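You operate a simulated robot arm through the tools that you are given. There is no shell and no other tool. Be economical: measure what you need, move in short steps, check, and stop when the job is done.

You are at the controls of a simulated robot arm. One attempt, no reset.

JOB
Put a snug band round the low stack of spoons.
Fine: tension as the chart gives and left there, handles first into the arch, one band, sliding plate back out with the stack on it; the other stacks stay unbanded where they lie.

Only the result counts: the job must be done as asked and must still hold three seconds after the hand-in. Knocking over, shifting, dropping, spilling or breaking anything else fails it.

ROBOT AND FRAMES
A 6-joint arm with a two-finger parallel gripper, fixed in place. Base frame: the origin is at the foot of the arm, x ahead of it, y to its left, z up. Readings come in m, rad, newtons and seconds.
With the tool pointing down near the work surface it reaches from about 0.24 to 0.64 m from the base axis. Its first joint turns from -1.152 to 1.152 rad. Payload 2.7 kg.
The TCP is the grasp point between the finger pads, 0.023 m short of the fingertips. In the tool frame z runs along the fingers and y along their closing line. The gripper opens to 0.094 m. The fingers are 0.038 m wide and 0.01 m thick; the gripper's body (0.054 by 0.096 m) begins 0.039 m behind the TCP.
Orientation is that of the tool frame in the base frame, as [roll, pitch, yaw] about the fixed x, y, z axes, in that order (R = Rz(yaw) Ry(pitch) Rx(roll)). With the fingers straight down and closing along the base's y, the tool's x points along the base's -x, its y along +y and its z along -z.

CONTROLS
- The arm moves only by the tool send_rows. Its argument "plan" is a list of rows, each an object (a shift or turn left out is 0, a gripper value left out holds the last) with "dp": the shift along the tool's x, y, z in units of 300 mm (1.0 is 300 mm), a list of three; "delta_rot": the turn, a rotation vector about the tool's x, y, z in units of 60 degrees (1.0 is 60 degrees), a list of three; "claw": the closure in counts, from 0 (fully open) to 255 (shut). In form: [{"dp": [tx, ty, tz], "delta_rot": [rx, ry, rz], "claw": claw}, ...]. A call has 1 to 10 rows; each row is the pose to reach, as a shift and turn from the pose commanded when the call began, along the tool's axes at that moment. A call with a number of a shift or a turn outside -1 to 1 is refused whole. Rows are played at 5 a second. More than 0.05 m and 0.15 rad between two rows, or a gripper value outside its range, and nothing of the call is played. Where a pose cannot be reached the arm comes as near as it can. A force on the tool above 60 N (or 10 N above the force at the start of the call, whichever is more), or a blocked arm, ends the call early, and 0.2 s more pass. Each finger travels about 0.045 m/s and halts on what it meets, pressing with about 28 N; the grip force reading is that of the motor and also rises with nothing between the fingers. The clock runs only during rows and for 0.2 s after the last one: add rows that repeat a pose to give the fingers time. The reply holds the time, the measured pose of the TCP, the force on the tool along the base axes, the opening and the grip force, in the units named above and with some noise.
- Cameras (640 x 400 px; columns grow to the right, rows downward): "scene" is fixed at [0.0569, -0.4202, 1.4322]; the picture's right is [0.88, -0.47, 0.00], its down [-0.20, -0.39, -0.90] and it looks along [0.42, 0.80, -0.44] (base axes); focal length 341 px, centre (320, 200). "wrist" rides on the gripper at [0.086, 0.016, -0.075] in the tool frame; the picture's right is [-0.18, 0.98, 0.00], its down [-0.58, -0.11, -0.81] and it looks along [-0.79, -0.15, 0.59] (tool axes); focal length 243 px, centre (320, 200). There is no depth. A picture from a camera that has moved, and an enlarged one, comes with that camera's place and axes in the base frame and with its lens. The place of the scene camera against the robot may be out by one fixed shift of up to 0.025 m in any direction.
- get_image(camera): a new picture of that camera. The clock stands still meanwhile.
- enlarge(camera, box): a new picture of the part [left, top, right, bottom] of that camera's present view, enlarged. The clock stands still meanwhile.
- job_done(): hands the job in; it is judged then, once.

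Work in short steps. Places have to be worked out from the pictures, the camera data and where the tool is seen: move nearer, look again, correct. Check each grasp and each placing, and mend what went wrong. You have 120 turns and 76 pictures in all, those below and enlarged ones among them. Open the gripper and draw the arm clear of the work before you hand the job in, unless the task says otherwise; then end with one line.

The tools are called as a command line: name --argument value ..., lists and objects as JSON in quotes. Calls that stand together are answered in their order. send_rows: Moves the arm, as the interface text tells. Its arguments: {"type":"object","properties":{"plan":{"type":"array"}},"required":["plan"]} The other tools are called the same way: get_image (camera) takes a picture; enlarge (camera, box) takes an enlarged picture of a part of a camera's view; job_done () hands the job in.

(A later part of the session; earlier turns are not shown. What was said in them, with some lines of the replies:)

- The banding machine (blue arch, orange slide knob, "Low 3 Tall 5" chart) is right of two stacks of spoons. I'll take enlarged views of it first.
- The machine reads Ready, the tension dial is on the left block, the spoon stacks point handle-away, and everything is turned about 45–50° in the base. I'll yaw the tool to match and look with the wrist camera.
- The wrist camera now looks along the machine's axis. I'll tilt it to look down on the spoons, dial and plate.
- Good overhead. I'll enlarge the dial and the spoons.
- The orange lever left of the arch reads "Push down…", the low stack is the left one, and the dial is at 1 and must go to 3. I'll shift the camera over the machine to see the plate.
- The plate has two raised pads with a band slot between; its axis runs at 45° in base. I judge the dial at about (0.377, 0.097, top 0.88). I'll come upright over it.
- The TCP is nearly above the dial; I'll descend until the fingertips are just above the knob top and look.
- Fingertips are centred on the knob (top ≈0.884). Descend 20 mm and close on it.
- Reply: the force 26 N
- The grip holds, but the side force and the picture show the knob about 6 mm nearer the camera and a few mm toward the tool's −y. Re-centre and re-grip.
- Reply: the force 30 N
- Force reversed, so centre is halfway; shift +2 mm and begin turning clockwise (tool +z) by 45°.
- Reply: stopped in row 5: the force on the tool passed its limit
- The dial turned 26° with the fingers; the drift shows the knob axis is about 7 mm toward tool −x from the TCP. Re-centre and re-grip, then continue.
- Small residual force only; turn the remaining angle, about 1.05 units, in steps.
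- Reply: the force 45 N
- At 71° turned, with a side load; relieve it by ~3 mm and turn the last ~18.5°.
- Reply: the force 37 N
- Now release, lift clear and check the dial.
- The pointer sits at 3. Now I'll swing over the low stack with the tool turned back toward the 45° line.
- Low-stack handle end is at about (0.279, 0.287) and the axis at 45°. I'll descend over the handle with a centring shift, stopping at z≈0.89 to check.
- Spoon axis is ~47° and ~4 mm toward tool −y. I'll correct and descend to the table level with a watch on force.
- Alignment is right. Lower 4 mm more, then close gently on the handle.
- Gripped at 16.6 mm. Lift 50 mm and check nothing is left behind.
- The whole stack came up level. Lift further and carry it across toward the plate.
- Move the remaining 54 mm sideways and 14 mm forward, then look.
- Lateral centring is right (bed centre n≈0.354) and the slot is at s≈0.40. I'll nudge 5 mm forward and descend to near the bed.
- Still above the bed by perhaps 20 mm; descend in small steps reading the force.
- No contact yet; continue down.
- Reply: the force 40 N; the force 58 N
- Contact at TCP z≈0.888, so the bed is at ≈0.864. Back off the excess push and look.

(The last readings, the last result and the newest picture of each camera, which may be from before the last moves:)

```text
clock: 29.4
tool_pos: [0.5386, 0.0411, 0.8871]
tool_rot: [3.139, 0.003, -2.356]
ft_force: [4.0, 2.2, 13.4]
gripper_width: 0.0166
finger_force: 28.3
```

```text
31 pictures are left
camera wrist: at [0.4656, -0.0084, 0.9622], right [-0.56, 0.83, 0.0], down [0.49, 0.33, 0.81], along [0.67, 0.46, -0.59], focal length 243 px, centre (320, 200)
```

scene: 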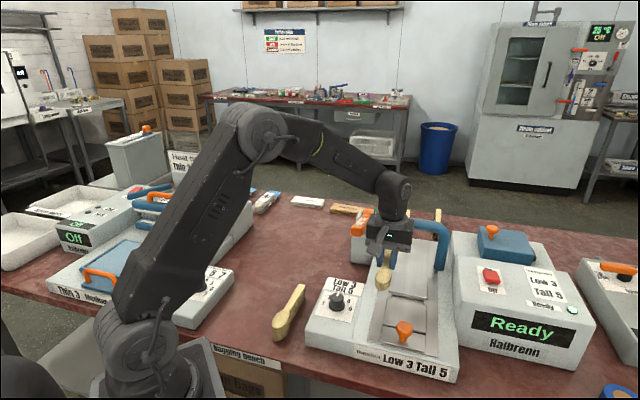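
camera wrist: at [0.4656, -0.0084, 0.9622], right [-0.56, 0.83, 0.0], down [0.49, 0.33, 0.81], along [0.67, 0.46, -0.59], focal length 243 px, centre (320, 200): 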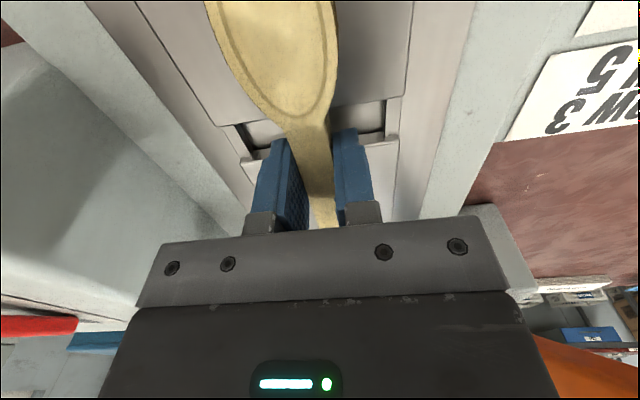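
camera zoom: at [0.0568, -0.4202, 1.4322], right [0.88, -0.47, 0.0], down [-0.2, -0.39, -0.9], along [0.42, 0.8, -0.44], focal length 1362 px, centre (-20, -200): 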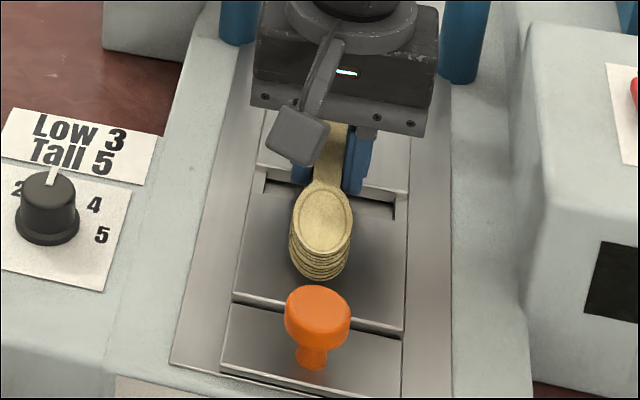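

Stack rests on the bed with the slot under the handle. Open gradually and rise.

send_rows --plan '[{"claw": 190}, {"claw": 150}, {"claw": 110}, {"claw": 100}, {"dp": [0, 0, -0.06], "claw": 100}, {"dp": [0, 0, -0.16], "claw": 100}, {"dp": [0, 0, -0.3], "claw": 100}]'

enlarge --camera "scene" --box '[350, 210, 460, 350]'

get_image --camera "wrist"

```text
clock: 31.0
tool_pos: [0.5378, 0.04, 0.977]
tool_rot: [3.136, 0.0, -2.354]
ft_force: [0.1, -0.4, 0.4]
gripper_width: 0.0573
finger_force: 0.2
```

```text
2.86 times, centred on (405, 280) of scene
camera zoom: at [0.0569, -0.4202, 1.4322], right [0.88, -0.47, 0.0], down [-0.2, -0.39, -0.9], along [0.42, 0.8, -0.44], focal length 973 px, centre (77, -29)
```

zoom: 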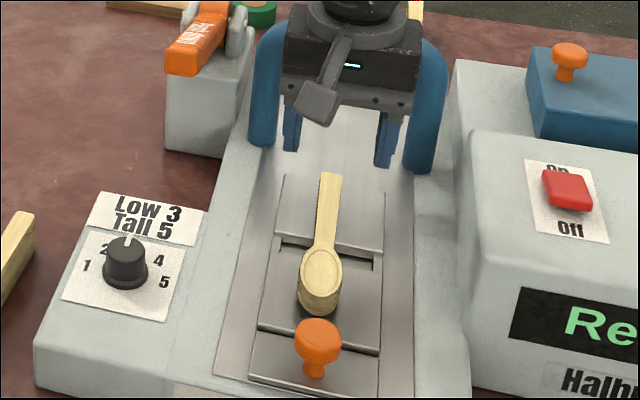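

```text
29 pictures are left
camera wrist: at [0.4647, -0.0087, 1.0523], right [-0.57, 0.82, 0.01], down [0.49, 0.33, 0.81], along [0.66, 0.46, -0.59], focal length 243 px, centre (320, 200)
```

wrist: 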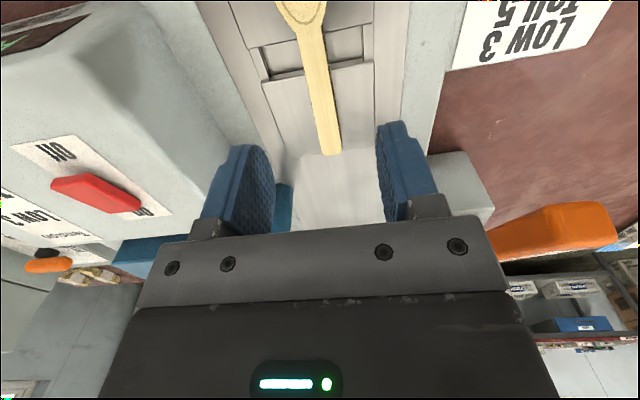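

The stack lies centred on the plate. Now I'll move back over the slide knob (s≈0.273, n≈0.353) and look from just behind it.

send_rows --plan '[{"dp": [0.13, 0, 0]}, {"dp": [0.26, 0, 0]}, {"dp": [0.39, 0, 0]}, {"dp": [0.53, 0, 0]}, {"dp": [0.53, 0, 0]}]'

get_image --camera "wrist"

enlarge --camera "scene" --box '[350, 220, 460, 360]'

```text
clock: 32.2
tool_pos: [0.4272, -0.0737, 0.977]
tool_rot: [3.136, 0.001, -2.355]
ft_force: [-0.3, -0.2, 0.6]
gripper_width: 0.0571
finger_force: 0.0
```

```text
28 pictures are left
camera wrist: at [0.3544, -0.1227, 1.0524], right [-0.57, 0.82, 0.01], down [0.49, 0.33, 0.81], along [0.66, 0.46, -0.59], focal length 243 px, centre (320, 200)
```

wrist: 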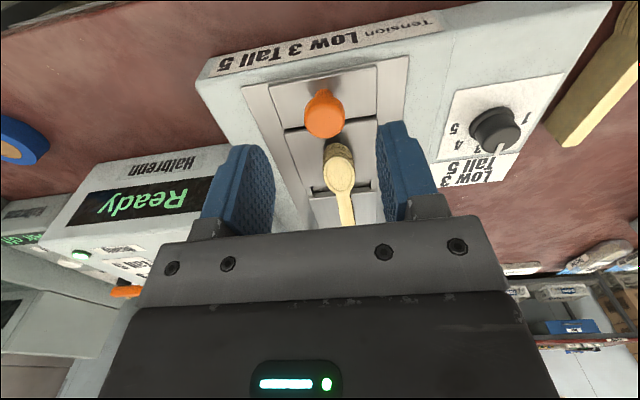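

```text
2.86 times, centred on (405, 290) of scene
camera zoom: at [0.0569, -0.4202, 1.4322], right [0.88, -0.47, 0.0], down [-0.2, -0.39, -0.9], along [0.42, 0.8, -0.44], focal length 973 px, centre (77, -57)
```

zoom: 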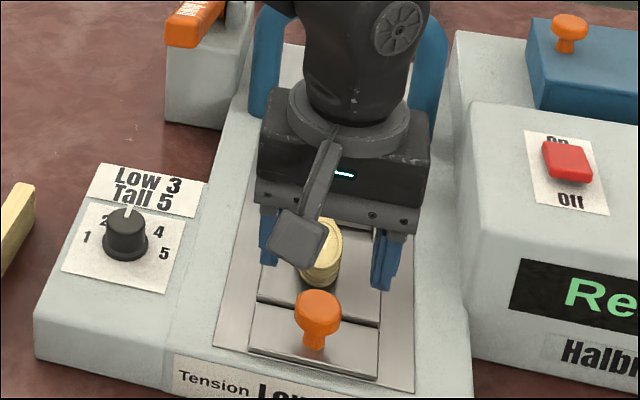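

Knob at (0.444, −0.054), cap top ≈0.895. Move onto it, descend and grip.

send_rows --plan '[{"dp": [-0.04, 0.004, 0.06]}, {"dp": [-0.086, 0.007, 0.15]}, {"dp": [-0.086, 0.007, 0.23]}, {"dp": [-0.086, 0.007, 0.285]}, {"dp": [-0.086, 0.007, 0.285], "claw": 255}, {"dp": [-0.086, 0.007, 0.285], "claw": 255}, {"dp": [-0.086, 0.007, 0.285], "claw": 255}, {"dp": [-0.086, 0.007, 0.285], "claw": 255}]'

get_image --camera "wrist"

enlarge --camera "scene" --box '[350, 220, 460, 360]'

```text
clock: 34.0
tool_pos: [0.4461, -0.0547, 0.8908]
tool_rot: [-3.132, 0.009, -2.356]
ft_force: [39.2, -41.9, -19.0]
gripper_width: 0.0313
finger_force: 45.1
```

```text
26 pictures are left
camera wrist: at [0.3726, -0.1043, 0.9664], right [-0.57, 0.82, -0.01], down [0.48, 0.34, 0.81], along [0.67, 0.46, -0.58], focal length 243 px, centre (320, 200)
```

wrist: 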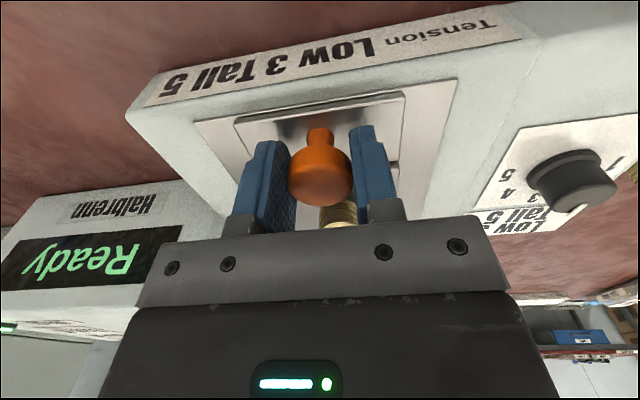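

```text
2.86 times, centred on (405, 290) of scene
camera zoom: at [0.0582, -0.4213, 1.4318], right [0.88, -0.47, 0.0], down [-0.2, -0.38, -0.9], along [0.42, 0.8, -0.44], focal length 973 px, centre (77, -57)
```

zoom: 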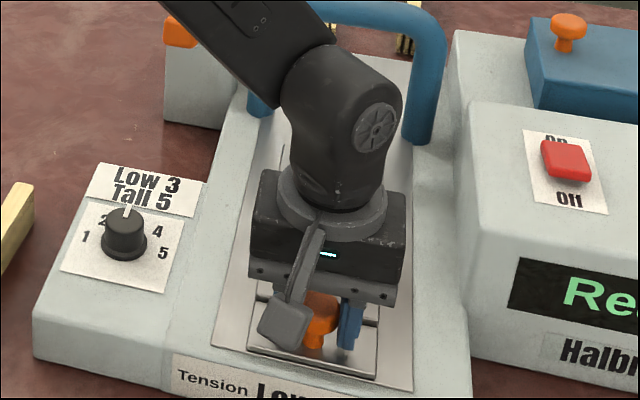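

Strong side load toward +n; shift 4 mm that way to relax.

send_rows --plan '[{"dp": [0, -0.007, 0]}, {"dp": [0, -0.015, 0]}, {"dp": [0, -0.015, 0]}]'

```text
clock: 34.8
tool_pos: [0.4465, -0.0549, 0.8923]
tool_rot: [-3.141, 0.007, -2.353]
ft_force: [16.1, -15.4, 7.4]
gripper_width: 0.0315
finger_force: 44.7
```

Relax a bit more and begin pushing the plate in, 60 mm.

send_rows --plan '[{"dp": [0, -0.006, 0]}, {"dp": [-0.03, -0.006, 0]}, {"dp": [-0.07, -0.006, 0]}, {"dp": [-0.11, -0.006, 0]}, {"dp": [-0.15, -0.006, 0]}, {"dp": [-0.2, -0.006, 0]}]'

enlarge --camera "scene" --box '[350, 200, 460, 360]'

```text
clock: 36.2
tool_pos: [0.4881, -0.0141, 0.892]
tool_rot: [3.139, 0.002, -2.354]
ft_force: [-8.9, 7.1, 27.3]
gripper_width: 0.0316
finger_force: 45.2
```

```text
2.50 times, centred on (405, 280) of scene
camera zoom: at [0.0563, -0.42, 1.4323], right [0.88, -0.47, 0.0], down [-0.2, -0.39, -0.9], along [0.42, 0.8, -0.44], focal length 852 px, centre (108, 0)
```

zoom: 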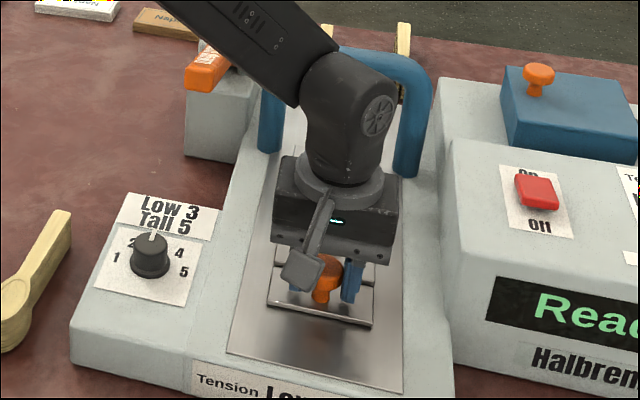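

The plate moves with the stack. Relieve the slight vertical load and continue.

send_rows --plan '[{"dp": [-0.03, 0.003, -0.006]}, {"dp": [-0.07, 0.003, -0.006]}, {"dp": [-0.11, 0.003, -0.006]}, {"dp": [-0.15, 0.003, -0.006]}, {"dp": [-0.18, 0.003, -0.006]}]'

get_image --camera "scene"

```text
clock: 37.4
tool_pos: [0.5263, 0.025, 0.8911]
tool_rot: [3.138, 0.0, -2.356]
ft_force: [6.9, -8.6, -11.9]
gripper_width: 0.0313
finger_force: 45.1
```

```text
23 pictures are left
```

scene: 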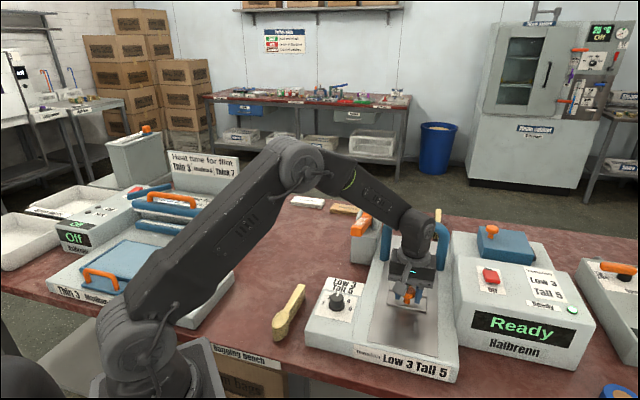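

Moved 114 mm so far; slot should be ~50 mm short of the arch. Continue slowly toward the stop.

send_rows --plan '[{"dp": [-0.03, 0, 0.002]}, {"dp": [-0.06, 0, 0.002]}, {"dp": [-0.09, 0, 0.002]}, {"dp": [-0.12, 0, 0.002]}, {"dp": [-0.15, 0, 0.002]}]'

enlarge --camera "scene" --box '[340, 180, 470, 360]'

```text
clock: 38.6
tool_pos: [0.5571, 0.0564, 0.8908]
tool_rot: [3.136, 0.0, -2.354]
ft_force: [4.0, -6.6, -5.3]
gripper_width: 0.0313
finger_force: 45.2
```

```text
2.22 times, centred on (405, 270) of scene
camera zoom: at [0.0572, -0.4203, 1.4321], right [0.88, -0.47, 0.0], down [-0.2, -0.38, -0.9], along [0.42, 0.8, -0.44], focal length 757 px, centre (131, 44)
```

zoom: 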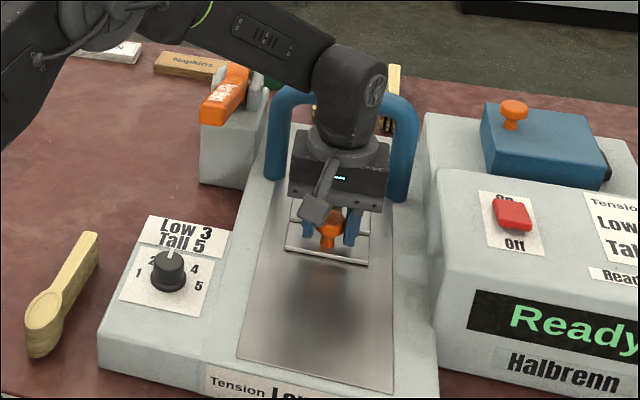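

Travel 158 mm, no stop yet. Continue in small steps until it resists.

send_rows --plan '[{"dp": [-0.017, 0, 0]}, {"dp": [-0.034, 0, 0]}, {"dp": [-0.051, 0, 0]}]'

get_image --camera "wrist"

```text
clock: 39.4
tool_pos: [0.5673, 0.0658, 0.8908]
tool_rot: [3.132, -0.005, -2.357]
ft_force: [-19.9, -24.7, -1.2]
gripper_width: 0.0315
finger_force: 44.7
```

```text
21 pictures are left
camera wrist: at [0.4948, 0.0159, 0.9667], right [-0.56, 0.83, 0.01], down [0.5, 0.33, 0.8], along [0.66, 0.46, -0.6], focal length 243 px, centre (320, 200)
```

wrist: 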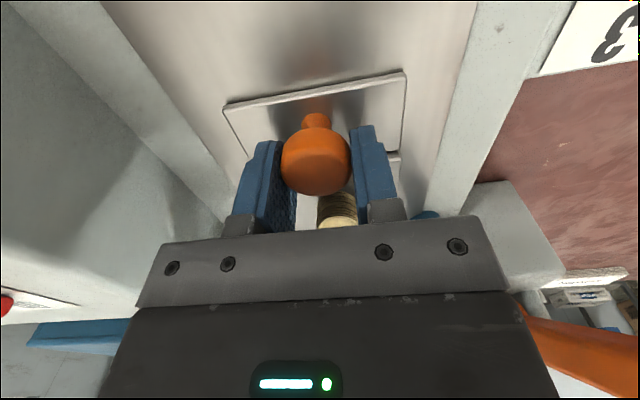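

Stop reached (31 N, travel 172 mm, slot at the arch). Relax, release the knob, and rise to look at the push-down lever.

send_rows --plan '[{"dp": [0.008, 0, 0], "claw": 180}, {"dp": [0.008, 0, 0], "claw": 100}, {"dp": [0.008, 0, 0], "claw": 100}, {"dp": [0.008, 0, -0.1], "claw": 100}, {"dp": [0.05, 0, -0.2], "claw": 100}, {"dp": [0.1, 0, -0.33], "claw": 255}, {"dp": [0.15, 0.08, -0.46], "claw": 255}, {"dp": [0.2, 0.2, -0.56], "claw": 255}, {"dp": [0.25, 0.34, -0.6], "claw": 255}, {"dp": [0.3, 0.44, -0.6], "claw": 255}]'

get_image --camera "wrist"

enlarge --camera "scene" --box '[330, 190, 470, 350]'

```text
clock: 41.6
tool_pos: [0.4146, 0.0985, 1.0723]
tool_rot: [3.136, 0.002, -2.354]
ft_force: [0.6, 0.3, 0.1]
gripper_width: 0.0
finger_force: 27.8
```

```text
20 pictures are left
camera wrist: at [0.3409, 0.0492, 1.1485], right [-0.57, 0.82, 0.01], down [0.49, 0.33, 0.81], along [0.66, 0.46, -0.59], focal length 243 px, centre (320, 200)
```

wrist: 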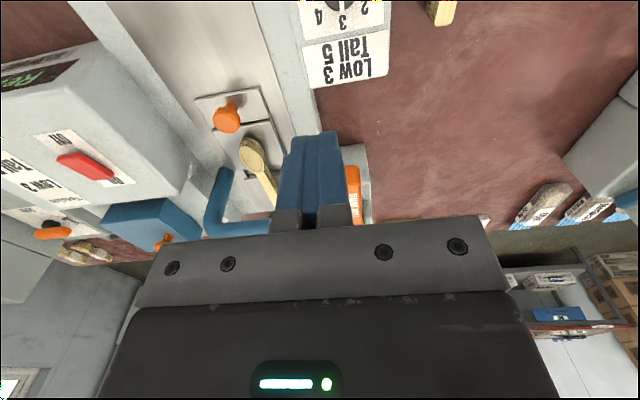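

```text
2.50 times, centred on (400, 270) of scene
camera zoom: at [0.0569, -0.4202, 1.4322], right [0.88, -0.47, 0.0], down [-0.2, -0.39, -0.9], along [0.42, 0.8, -0.44], focal length 852 px, centre (120, 25)
```

zoom: 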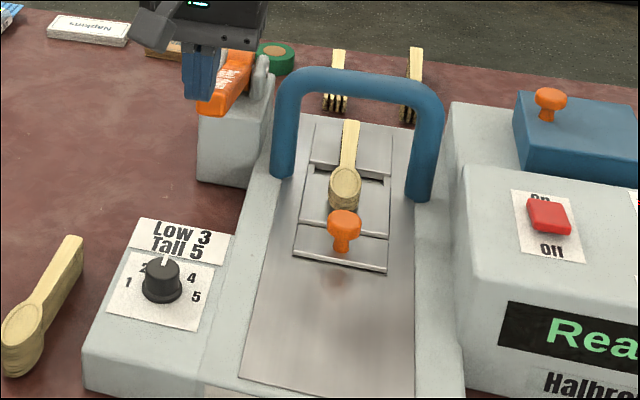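

Plate is at the arch with the stack under it. Lever is hidden behind the closed fingers; shift 60 mm aside to see it.

send_rows --plan '[{"dp": [0, -0.1, 0]}, {"dp": [0, -0.2, 0]}, {"dp": [0, -0.2, 0]}]'

enlarge --camera "wrist" --box '[300, 80, 480, 230]'

enlarge --camera "scene" --box '[340, 190, 410, 260]'

```text
clock: 42.4
tool_pos: [0.4545, 0.0537, 1.0722]
tool_rot: [3.135, 0.001, -2.353]
ft_force: [-0.2, 0.3, -0.4]
gripper_width: 0.0
finger_force: 27.2
```

```text
2.67 times, centred on (390, 155) of wrist
camera zoom: at [0.3816, 0.0048, 1.1475], right [-0.57, 0.82, 0.01], down [0.49, 0.33, 0.81], along [0.66, 0.46, -0.59], focal length 647 px, centre (133, 320)
```

zoom: 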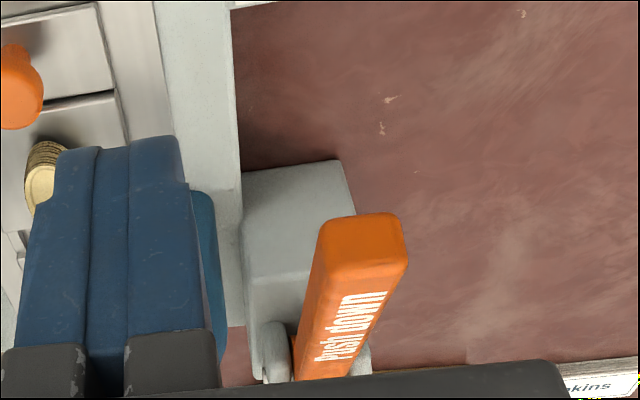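

```text
5.71 times, centred on (375, 225) of scene
camera zoom: at [0.0569, -0.4202, 1.4322], right [0.88, -0.47, 0.0], down [-0.2, -0.39, -0.9], along [0.42, 0.8, -0.44], focal length 1946 px, centre (6, 57)
```

zoom: 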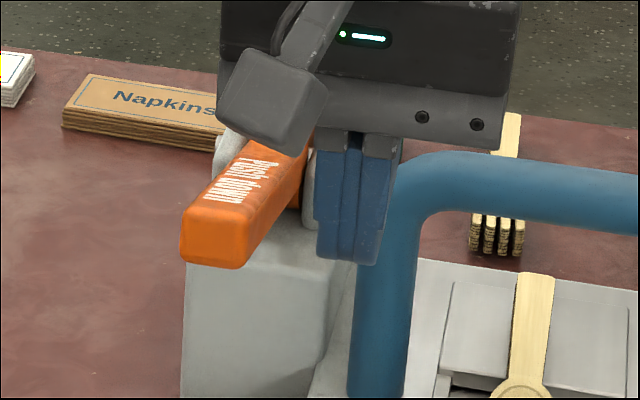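

Lever's free end is at about s≈0.473, n≈0.212, top z≈0.984. Move above it (s≈0.49) with closed fingers.

send_rows --plan '[{"dp": [-0.05, 0.12, 0]}, {"dp": [-0.15, 0.245, 0]}, {"dp": [-0.29, 0.245, 0]}, {"dp": [-0.435, 0.245, 0]}, {"dp": [-0.435, 0.245, 0.08]}]'

enlarge --camera "scene" --box '[330, 190, 410, 260]'

get_image --camera "wrist"

```text
clock: 43.6
tool_pos: [0.4929, 0.199, 1.0488]
tool_rot: [3.136, 0.0, -2.354]
ft_force: [0.2, -0.3, 0.0]
gripper_width: 0.0001
finger_force: 27.7
```

```text
5.71 times, centred on (370, 225) of scene
camera zoom: at [0.057, -0.4202, 1.4322], right [0.88, -0.47, 0.0], down [-0.2, -0.39, -0.9], along [0.42, 0.8, -0.44], focal length 1946 px, centre (34, 57)
```

zoom: 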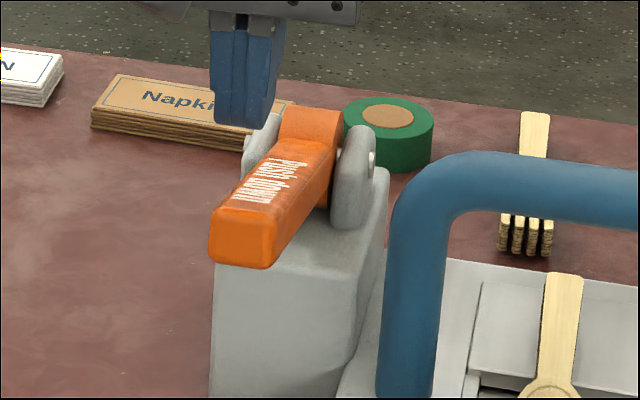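

```text
15 pictures are left
camera wrist: at [0.4208, 0.1497, 1.1241], right [-0.57, 0.82, 0.01], down [0.49, 0.33, 0.81], along [0.66, 0.46, -0.59], focal length 243 px, centre (320, 200)
```

wrist: 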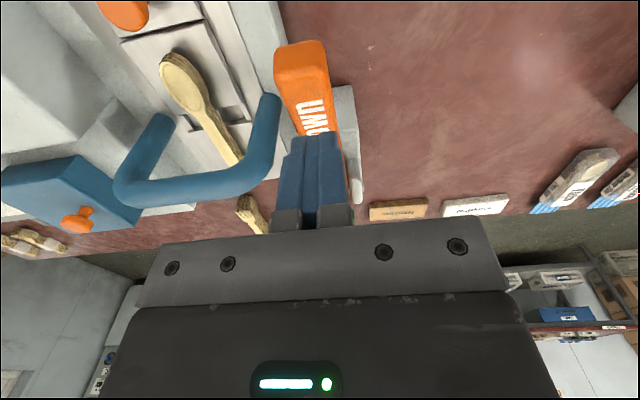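

Fingers are above the lever about 20 mm in from its end; shift 4 mm and descend to contact.

send_rows --plan '[{"dp": [0, -0.014, 0.05]}, {"dp": [0, -0.014, 0.1]}, {"dp": [0, -0.014, 0.14]}, {"dp": [0, -0.014, 0.17]}]'

```text
clock: 44.6
tool_pos: [0.4974, 0.1959, 0.9973]
tool_rot: [3.136, 0.002, -2.355]
ft_force: [-1.1, -1.0, 4.1]
gripper_width: 0.0
finger_force: 27.9
```

Light contact (4 N) at tip z≈0.974. Press on in steps.

send_rows --plan '[{"dp": [0, 0, 0.025]}, {"dp": [0, 0, 0.05]}, {"dp": [0, 0, 0.075]}, {"dp": [0, 0, 0.1]}]'

enlarge --camera "scene" --box '[330, 190, 450, 290]'

```text
clock: 45.6
tool_pos: [0.4994, 0.1964, 0.9743]
tool_rot: [3.141, 0.008, -2.354]
ft_force: [-11.6, -5.7, 39.4]
gripper_width: 0.0002
finger_force: 27.9
```

```text
4.00 times, centred on (390, 240) of scene
camera zoom: at [0.056, -0.4206, 1.4321], right [0.88, -0.47, 0.0], down [-0.2, -0.38, -0.9], along [0.42, 0.8, -0.44], focal length 1362 px, centre (40, 40)
```

zoom: 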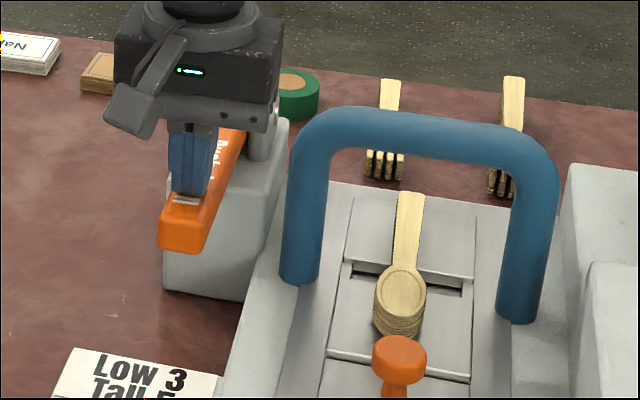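

Lever is going down (≈23 mm, 39 N), no band yet. Press further.

send_rows --plan '[{"dp": [0, 0, 0.012]}, {"dp": [0, 0, 0.024]}, {"dp": [0, 0, 0.036]}]'

enlarge --camera "scene" --box '[330, 190, 450, 290]'

```text
clock: 46.0
tool_pos: [0.4983, 0.1971, 0.9741]
tool_rot: [-3.14, 0.01, -2.354]
ft_force: [-3.6, -0.6, 7.9]
gripper_width: 0.0
finger_force: 28.4
stopped in row 2: the force on the tool passed its limit (the readings are from after the stop); the commanded pose is now the measured one
```

```text
4.00 times, centred on (390, 240) of scene
camera zoom: at [0.0567, -0.4203, 1.4322], right [0.88, -0.47, 0.0], down [-0.2, -0.39, -0.9], along [0.42, 0.8, -0.44], focal length 1362 px, centre (40, 40)
```

zoom: 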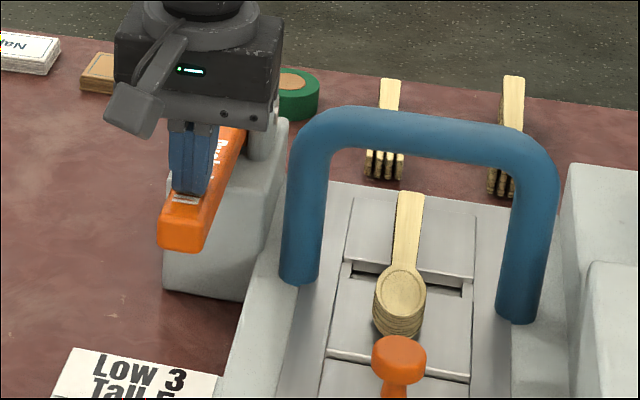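

The lever hit its stop. Release it and look at the whole machine for a band and the display.

send_rows --plan '[{"dp": [0, 0, -0.05]}, {"dp": [0, 0, -0.12]}, {"dp": [0, 0, -0.24]}, {"dp": [0, 0, -0.3]}, {"dp": [0, 0, -0.3]}, {"dp": [0, 0, -0.3]}]'

enlarge --camera "scene" --box '[330, 190, 610, 370]'

```text
clock: 47.4
tool_pos: [0.4984, 0.1964, 1.0626]
tool_rot: [3.141, 0.012, -2.355]
ft_force: [-0.2, 0.1, -0.4]
gripper_width: 0.0
finger_force: 27.8
```

```text
2.22 times, centred on (470, 280) of scene
camera zoom: at [0.0569, -0.4202, 1.4322], right [0.88, -0.47, 0.0], down [-0.2, -0.39, -0.9], along [0.42, 0.8, -0.44], focal length 757 px, centre (-13, 22)
```

zoom: 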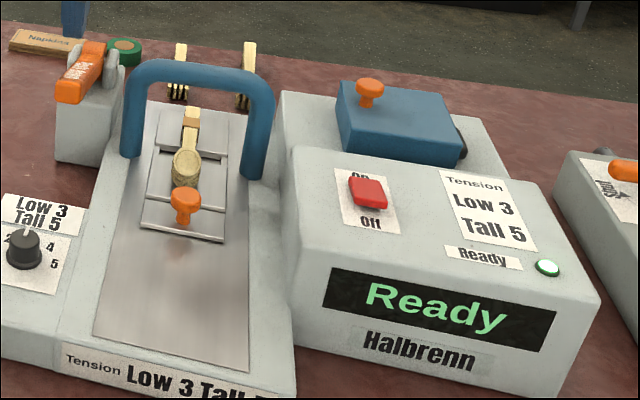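

There seems to be an orange-brown band on the handle now; enlarge.

enlarge --camera "scene" --box '[380, 220, 450, 290]'

```text
5.71 times, centred on (415, 255) of scene
camera zoom: at [0.0569, -0.4202, 1.4322], right [0.88, -0.47, 0.0], down [-0.2, -0.39, -0.9], along [0.42, 0.8, -0.44], focal length 1946 px, centre (-223, -114)
```

zoom: 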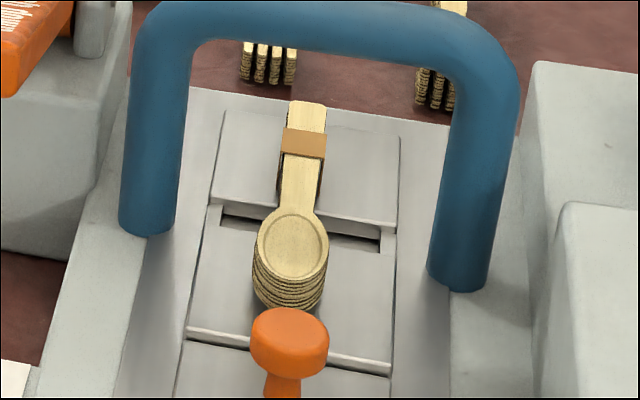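

One snug band is on the handle. Now back to the knob: move above it with the gripper part-open.

send_rows --plan '[{"dp": [0.07, 0, 0], "delta_rot": [0, 0.011, 0]}, {"dp": [0.146, -0.1, 0], "delta_rot": [0, 0.011, 0], "claw": 100}, {"dp": [0.146, -0.22, 0], "delta_rot": [0, 0.011, 0]}, {"dp": [0.146, -0.35, 0.0], "delta_rot": [0, 0.011, 0]}, {"dp": [0.146, -0.47, 0.0], "delta_rot": [0, 0.011, 0]}, {"dp": [0.146, -0.47, 0.1], "delta_rot": [0, 0.011, 0]}, {"dp": [0.146, -0.47, 0.2], "delta_rot": [0, 0.011, 0]}, {"dp": [0.146, -0.47, 0.26], "delta_rot": [0, 0.011, 0]}]'

get_image --camera "wrist"

```text
clock: 49.2
tool_pos: [0.5697, 0.0654, 0.9848]
tool_rot: [3.141, -0.003, -2.354]
ft_force: [-0.3, 0.3, 0.0]
gripper_width: 0.057
finger_force: 0.1
```

```text
10 pictures are left
camera wrist: at [0.4964, 0.0173, 1.0605], right [-0.57, 0.82, 0.0], down [0.49, 0.34, 0.81], along [0.66, 0.46, -0.59], focal length 243 px, centre (320, 200)
```

wrist: 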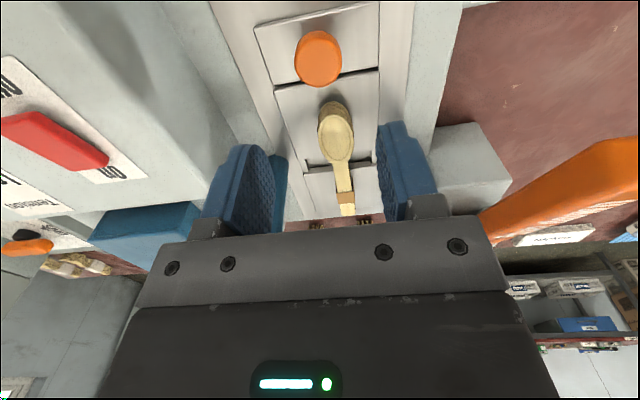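

Aligned with the knob; descend and grip it.

send_rows --plan '[{"dp": [0.003, 0.006, 0.12]}, {"dp": [0.003, 0.006, 0.23]}, {"dp": [0.003, 0.006, 0.31]}, {"dp": [0.003, 0.006, 0.31], "claw": 255}, {"dp": [0.003, 0.006, 0.31], "claw": 255}, {"dp": [0.003, 0.006, 0.31], "claw": 255}, {"dp": [0.003, 0.006, 0.31], "claw": 255}]'

```text
clock: 50.8
tool_pos: [0.5675, 0.0664, 0.8911]
tool_rot: [-3.139, -0.001, -2.354]
ft_force: [8.1, -8.2, -6.8]
gripper_width: 0.0315
finger_force: 45.3
```

Good grip. Pull the plate back out steadily.

send_rows --plan '[{"dp": [0.02, -0.002, 0]}, {"dp": [0.05, -0.002, 0]}, {"dp": [0.09, -0.002, 0]}, {"dp": [0.13, -0.002, 0]}, {"dp": [0.17, -0.002, 0]}, {"dp": [0.21, -0.002, 0]}, {"dp": [0.25, -0.002, 0]}, {"dp": [0.28, -0.002, 0]}]'

enlarge --camera "scene" --box '[340, 190, 470, 350]'

```text
clock: 52.6
tool_pos: [0.5075, 0.0057, 0.8907]
tool_rot: [-3.14, -0.001, -2.353]
ft_force: [18.8, -17.1, -20.8]
gripper_width: 0.0312
finger_force: 44.7
```

```text
2.50 times, centred on (405, 270) of scene
camera zoom: at [0.0577, -0.4206, 1.432], right [0.88, -0.47, 0.0], down [-0.2, -0.38, -0.9], along [0.42, 0.8, -0.44], focal length 852 px, centre (108, 25)
```

zoom: 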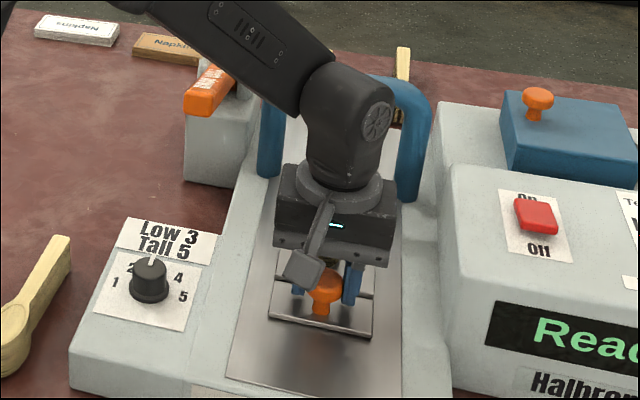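

Halfway out; relieve side load and pull the rest.

send_rows --plan '[{"dp": [0.02, -0.006, 0.003]}, {"dp": [0.06, -0.006, 0.003]}, {"dp": [0.1, -0.006, 0.003]}, {"dp": [0.14, -0.006, 0.003]}, {"dp": [0.18, -0.006, 0.003]}, {"dp": [0.22, -0.006, 0.003]}, {"dp": [0.26, -0.006, 0.003]}, {"dp": [0.285, -0.006, 0.003]}]'

```text
clock: 54.4
tool_pos: [0.4508, -0.0504, 0.8921]
tool_rot: [-3.139, 0.005, -2.35]
ft_force: [9.6, 34.8, 1.5]
gripper_width: 0.0317
finger_force: 44.3
```

Near the outer end with resistance; pull a few mm more to confirm the end stop, relieving the side load.

send_rows --plan '[{"dp": [0.005, 0.004, 0]}, {"dp": [0.01, 0.004, 0]}, {"dp": [0.01, 0.004, 0]}]'

enlarge --camera "scene" --box '[340, 210, 470, 370]'

```text
clock: 55.2
tool_pos: [0.4479, -0.0547, 0.8903]
tool_rot: [-3.136, 0.001, -2.35]
ft_force: [16.3, 29.1, 4.9]
gripper_width: 0.0314
finger_force: 45.3
```

```text
2.50 times, centred on (405, 290) of scene
camera zoom: at [0.0573, -0.4195, 1.4324], right [0.88, -0.47, 0.0], down [-0.2, -0.39, -0.9], along [0.42, 0.8, -0.44], focal length 852 px, centre (108, -25)
```

zoom: 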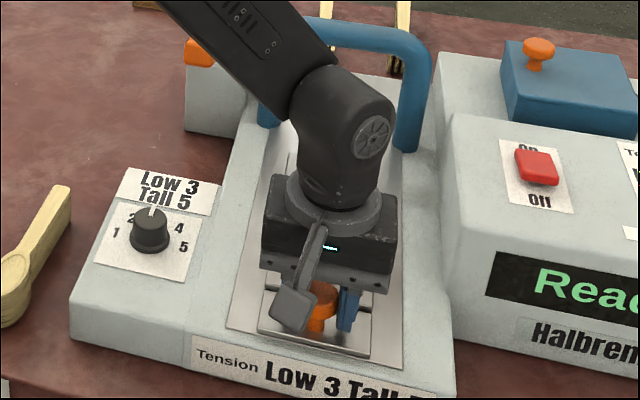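

Almost at the original position; pull slightly more, then relax, release and rise.

send_rows --plan '[{"dp": [0.006, 0.002, 0]}, {"dp": [0.012, 0.002, 0]}, {"dp": [0.012, 0.002, 0]}]'

send_rows --plan '[{"dp": [-0.006, 0, 0], "claw": 180}, {"dp": [-0.006, 0, 0], "claw": 100}, {"dp": [-0.006, 0, 0], "claw": 100}, {"dp": [-0.006, 0, -0.1], "claw": 100}, {"dp": [0, 0, -0.22], "claw": 100}, {"dp": [0, 0.05, -0.36]}, {"dp": [0, 0.18, -0.5]}, {"dp": [0.05, 0.32, -0.6]}, {"dp": [0.1, 0.46, -0.65], "claw": 0}, {"dp": [0.12, 0.56, -0.68], "claw": 0}]'

get_image --camera "scene"

enlarge --camera "scene" --box '[360, 230, 460, 350]'

```text
clock: 56.0
tool_pos: [0.4447, -0.0575, 0.8906]
tool_rot: [-3.137, 0.003, -2.352]
ft_force: [21.0, 25.9, -1.4]
gripper_width: 0.0315
finger_force: 44.8
```

```text
refused: row 7 steps farther than a row can; nothing moved
```

```text
7 pictures are left
```

scene: 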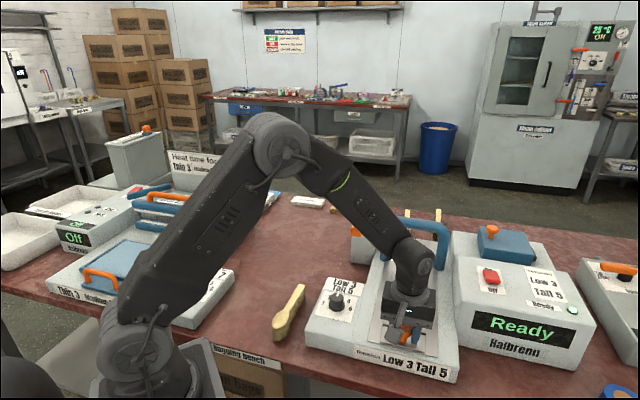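

```text
3.33 times, centred on (410, 290) of scene
camera zoom: at [0.0575, -0.4196, 1.4324], right [0.88, -0.47, 0.0], down [-0.2, -0.39, -0.9], along [0.42, 0.8, -0.44], focal length 1135 px, centre (20, -100)
```

zoom: 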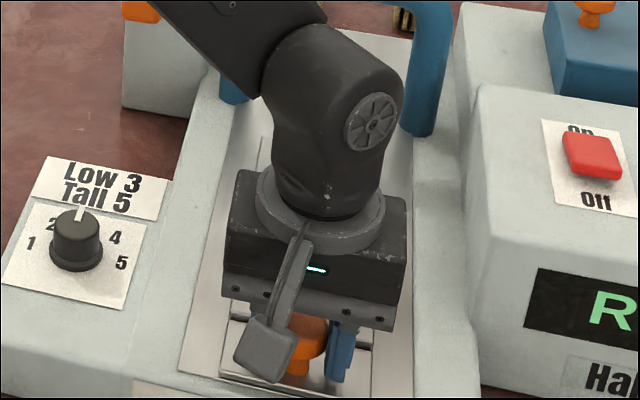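

The plate is back at (slightly past) its start. Release and withdraw in smaller steps.

send_rows --plan '[{"dp": [-0.005, 0, 0], "claw": 180}, {"dp": [-0.005, 0, 0], "claw": 100}, {"dp": [-0.005, 0, 0], "claw": 100}, {"dp": [-0.005, 0, -0.1], "claw": 100}, {"dp": [0, 0, -0.22]}, {"dp": [0, 0.0, -0.34]}, {"dp": [0, 0.07, -0.46]}, {"dp": [0.02, 0.19, -0.55]}, {"dp": [0.04, 0.33, -0.58]}, {"dp": [0.06, 0.48, -0.58]}]'

get_image --camera "scene"

enlarge --camera "scene" --box '[350, 230, 460, 360]'

```text
clock: 58.2
tool_pos: [0.3252, 0.03, 1.063]
tool_rot: [-3.14, -0.001, -2.352]
ft_force: [0.4, 0.3, -0.4]
gripper_width: 0.0573
finger_force: 0.0
```

```text
5 pictures are left
```

scene: 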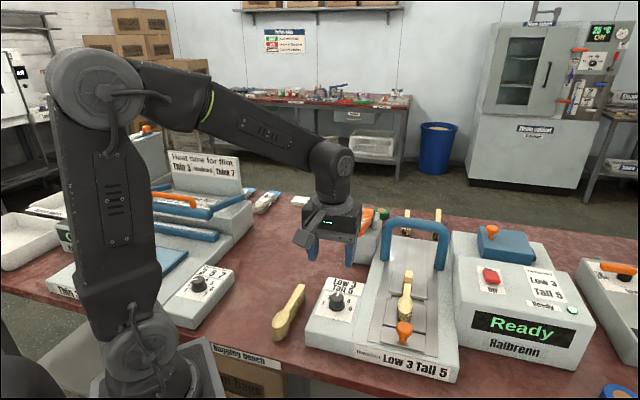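

```text
3.08 times, centred on (405, 295) of scene
camera zoom: at [0.0569, -0.4202, 1.4322], right [0.88, -0.47, 0.0], down [-0.2, -0.39, -0.9], along [0.42, 0.8, -0.44], focal length 1048 px, centre (58, -92)
```

zoom: 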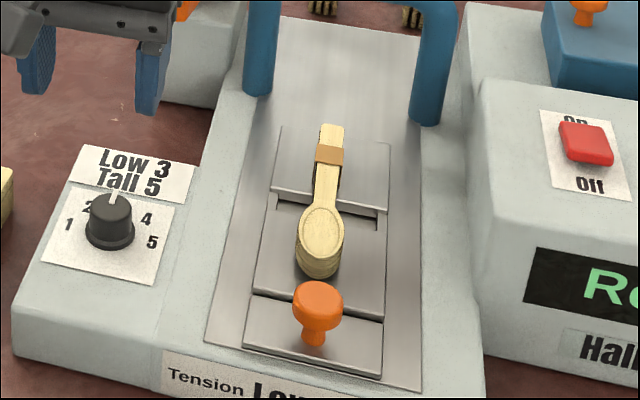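

The plate is back out with the banded stack on it, dial at 3, everything else in place. Open fully and lift clear, then hand in.

send_rows --plan '[{"dp": [0, 0, -0.12], "claw": 0}, {"dp": [0, 0, -0.25], "claw": 0}, {"dp": [0, 0, -0.35], "claw": 0}, {"dp": [0, 0, -0.35], "claw": 0}]'

job_done

```text
clock: 59.2
tool_pos: [0.328, 0.0314, 1.1692]
tool_rot: [3.141, -0.002, -2.354]
ft_force: [-0.3, -0.6, -0.1]
gripper_width: 0.0939
finger_force: 0.0
```

```text
The job is handed in.
```

The low stack of spoons has one snug band round its handles, put on at tension 3 with the dial left there; the plate is back out with the stack on it, and the other stacks are unbanded and were not touched.
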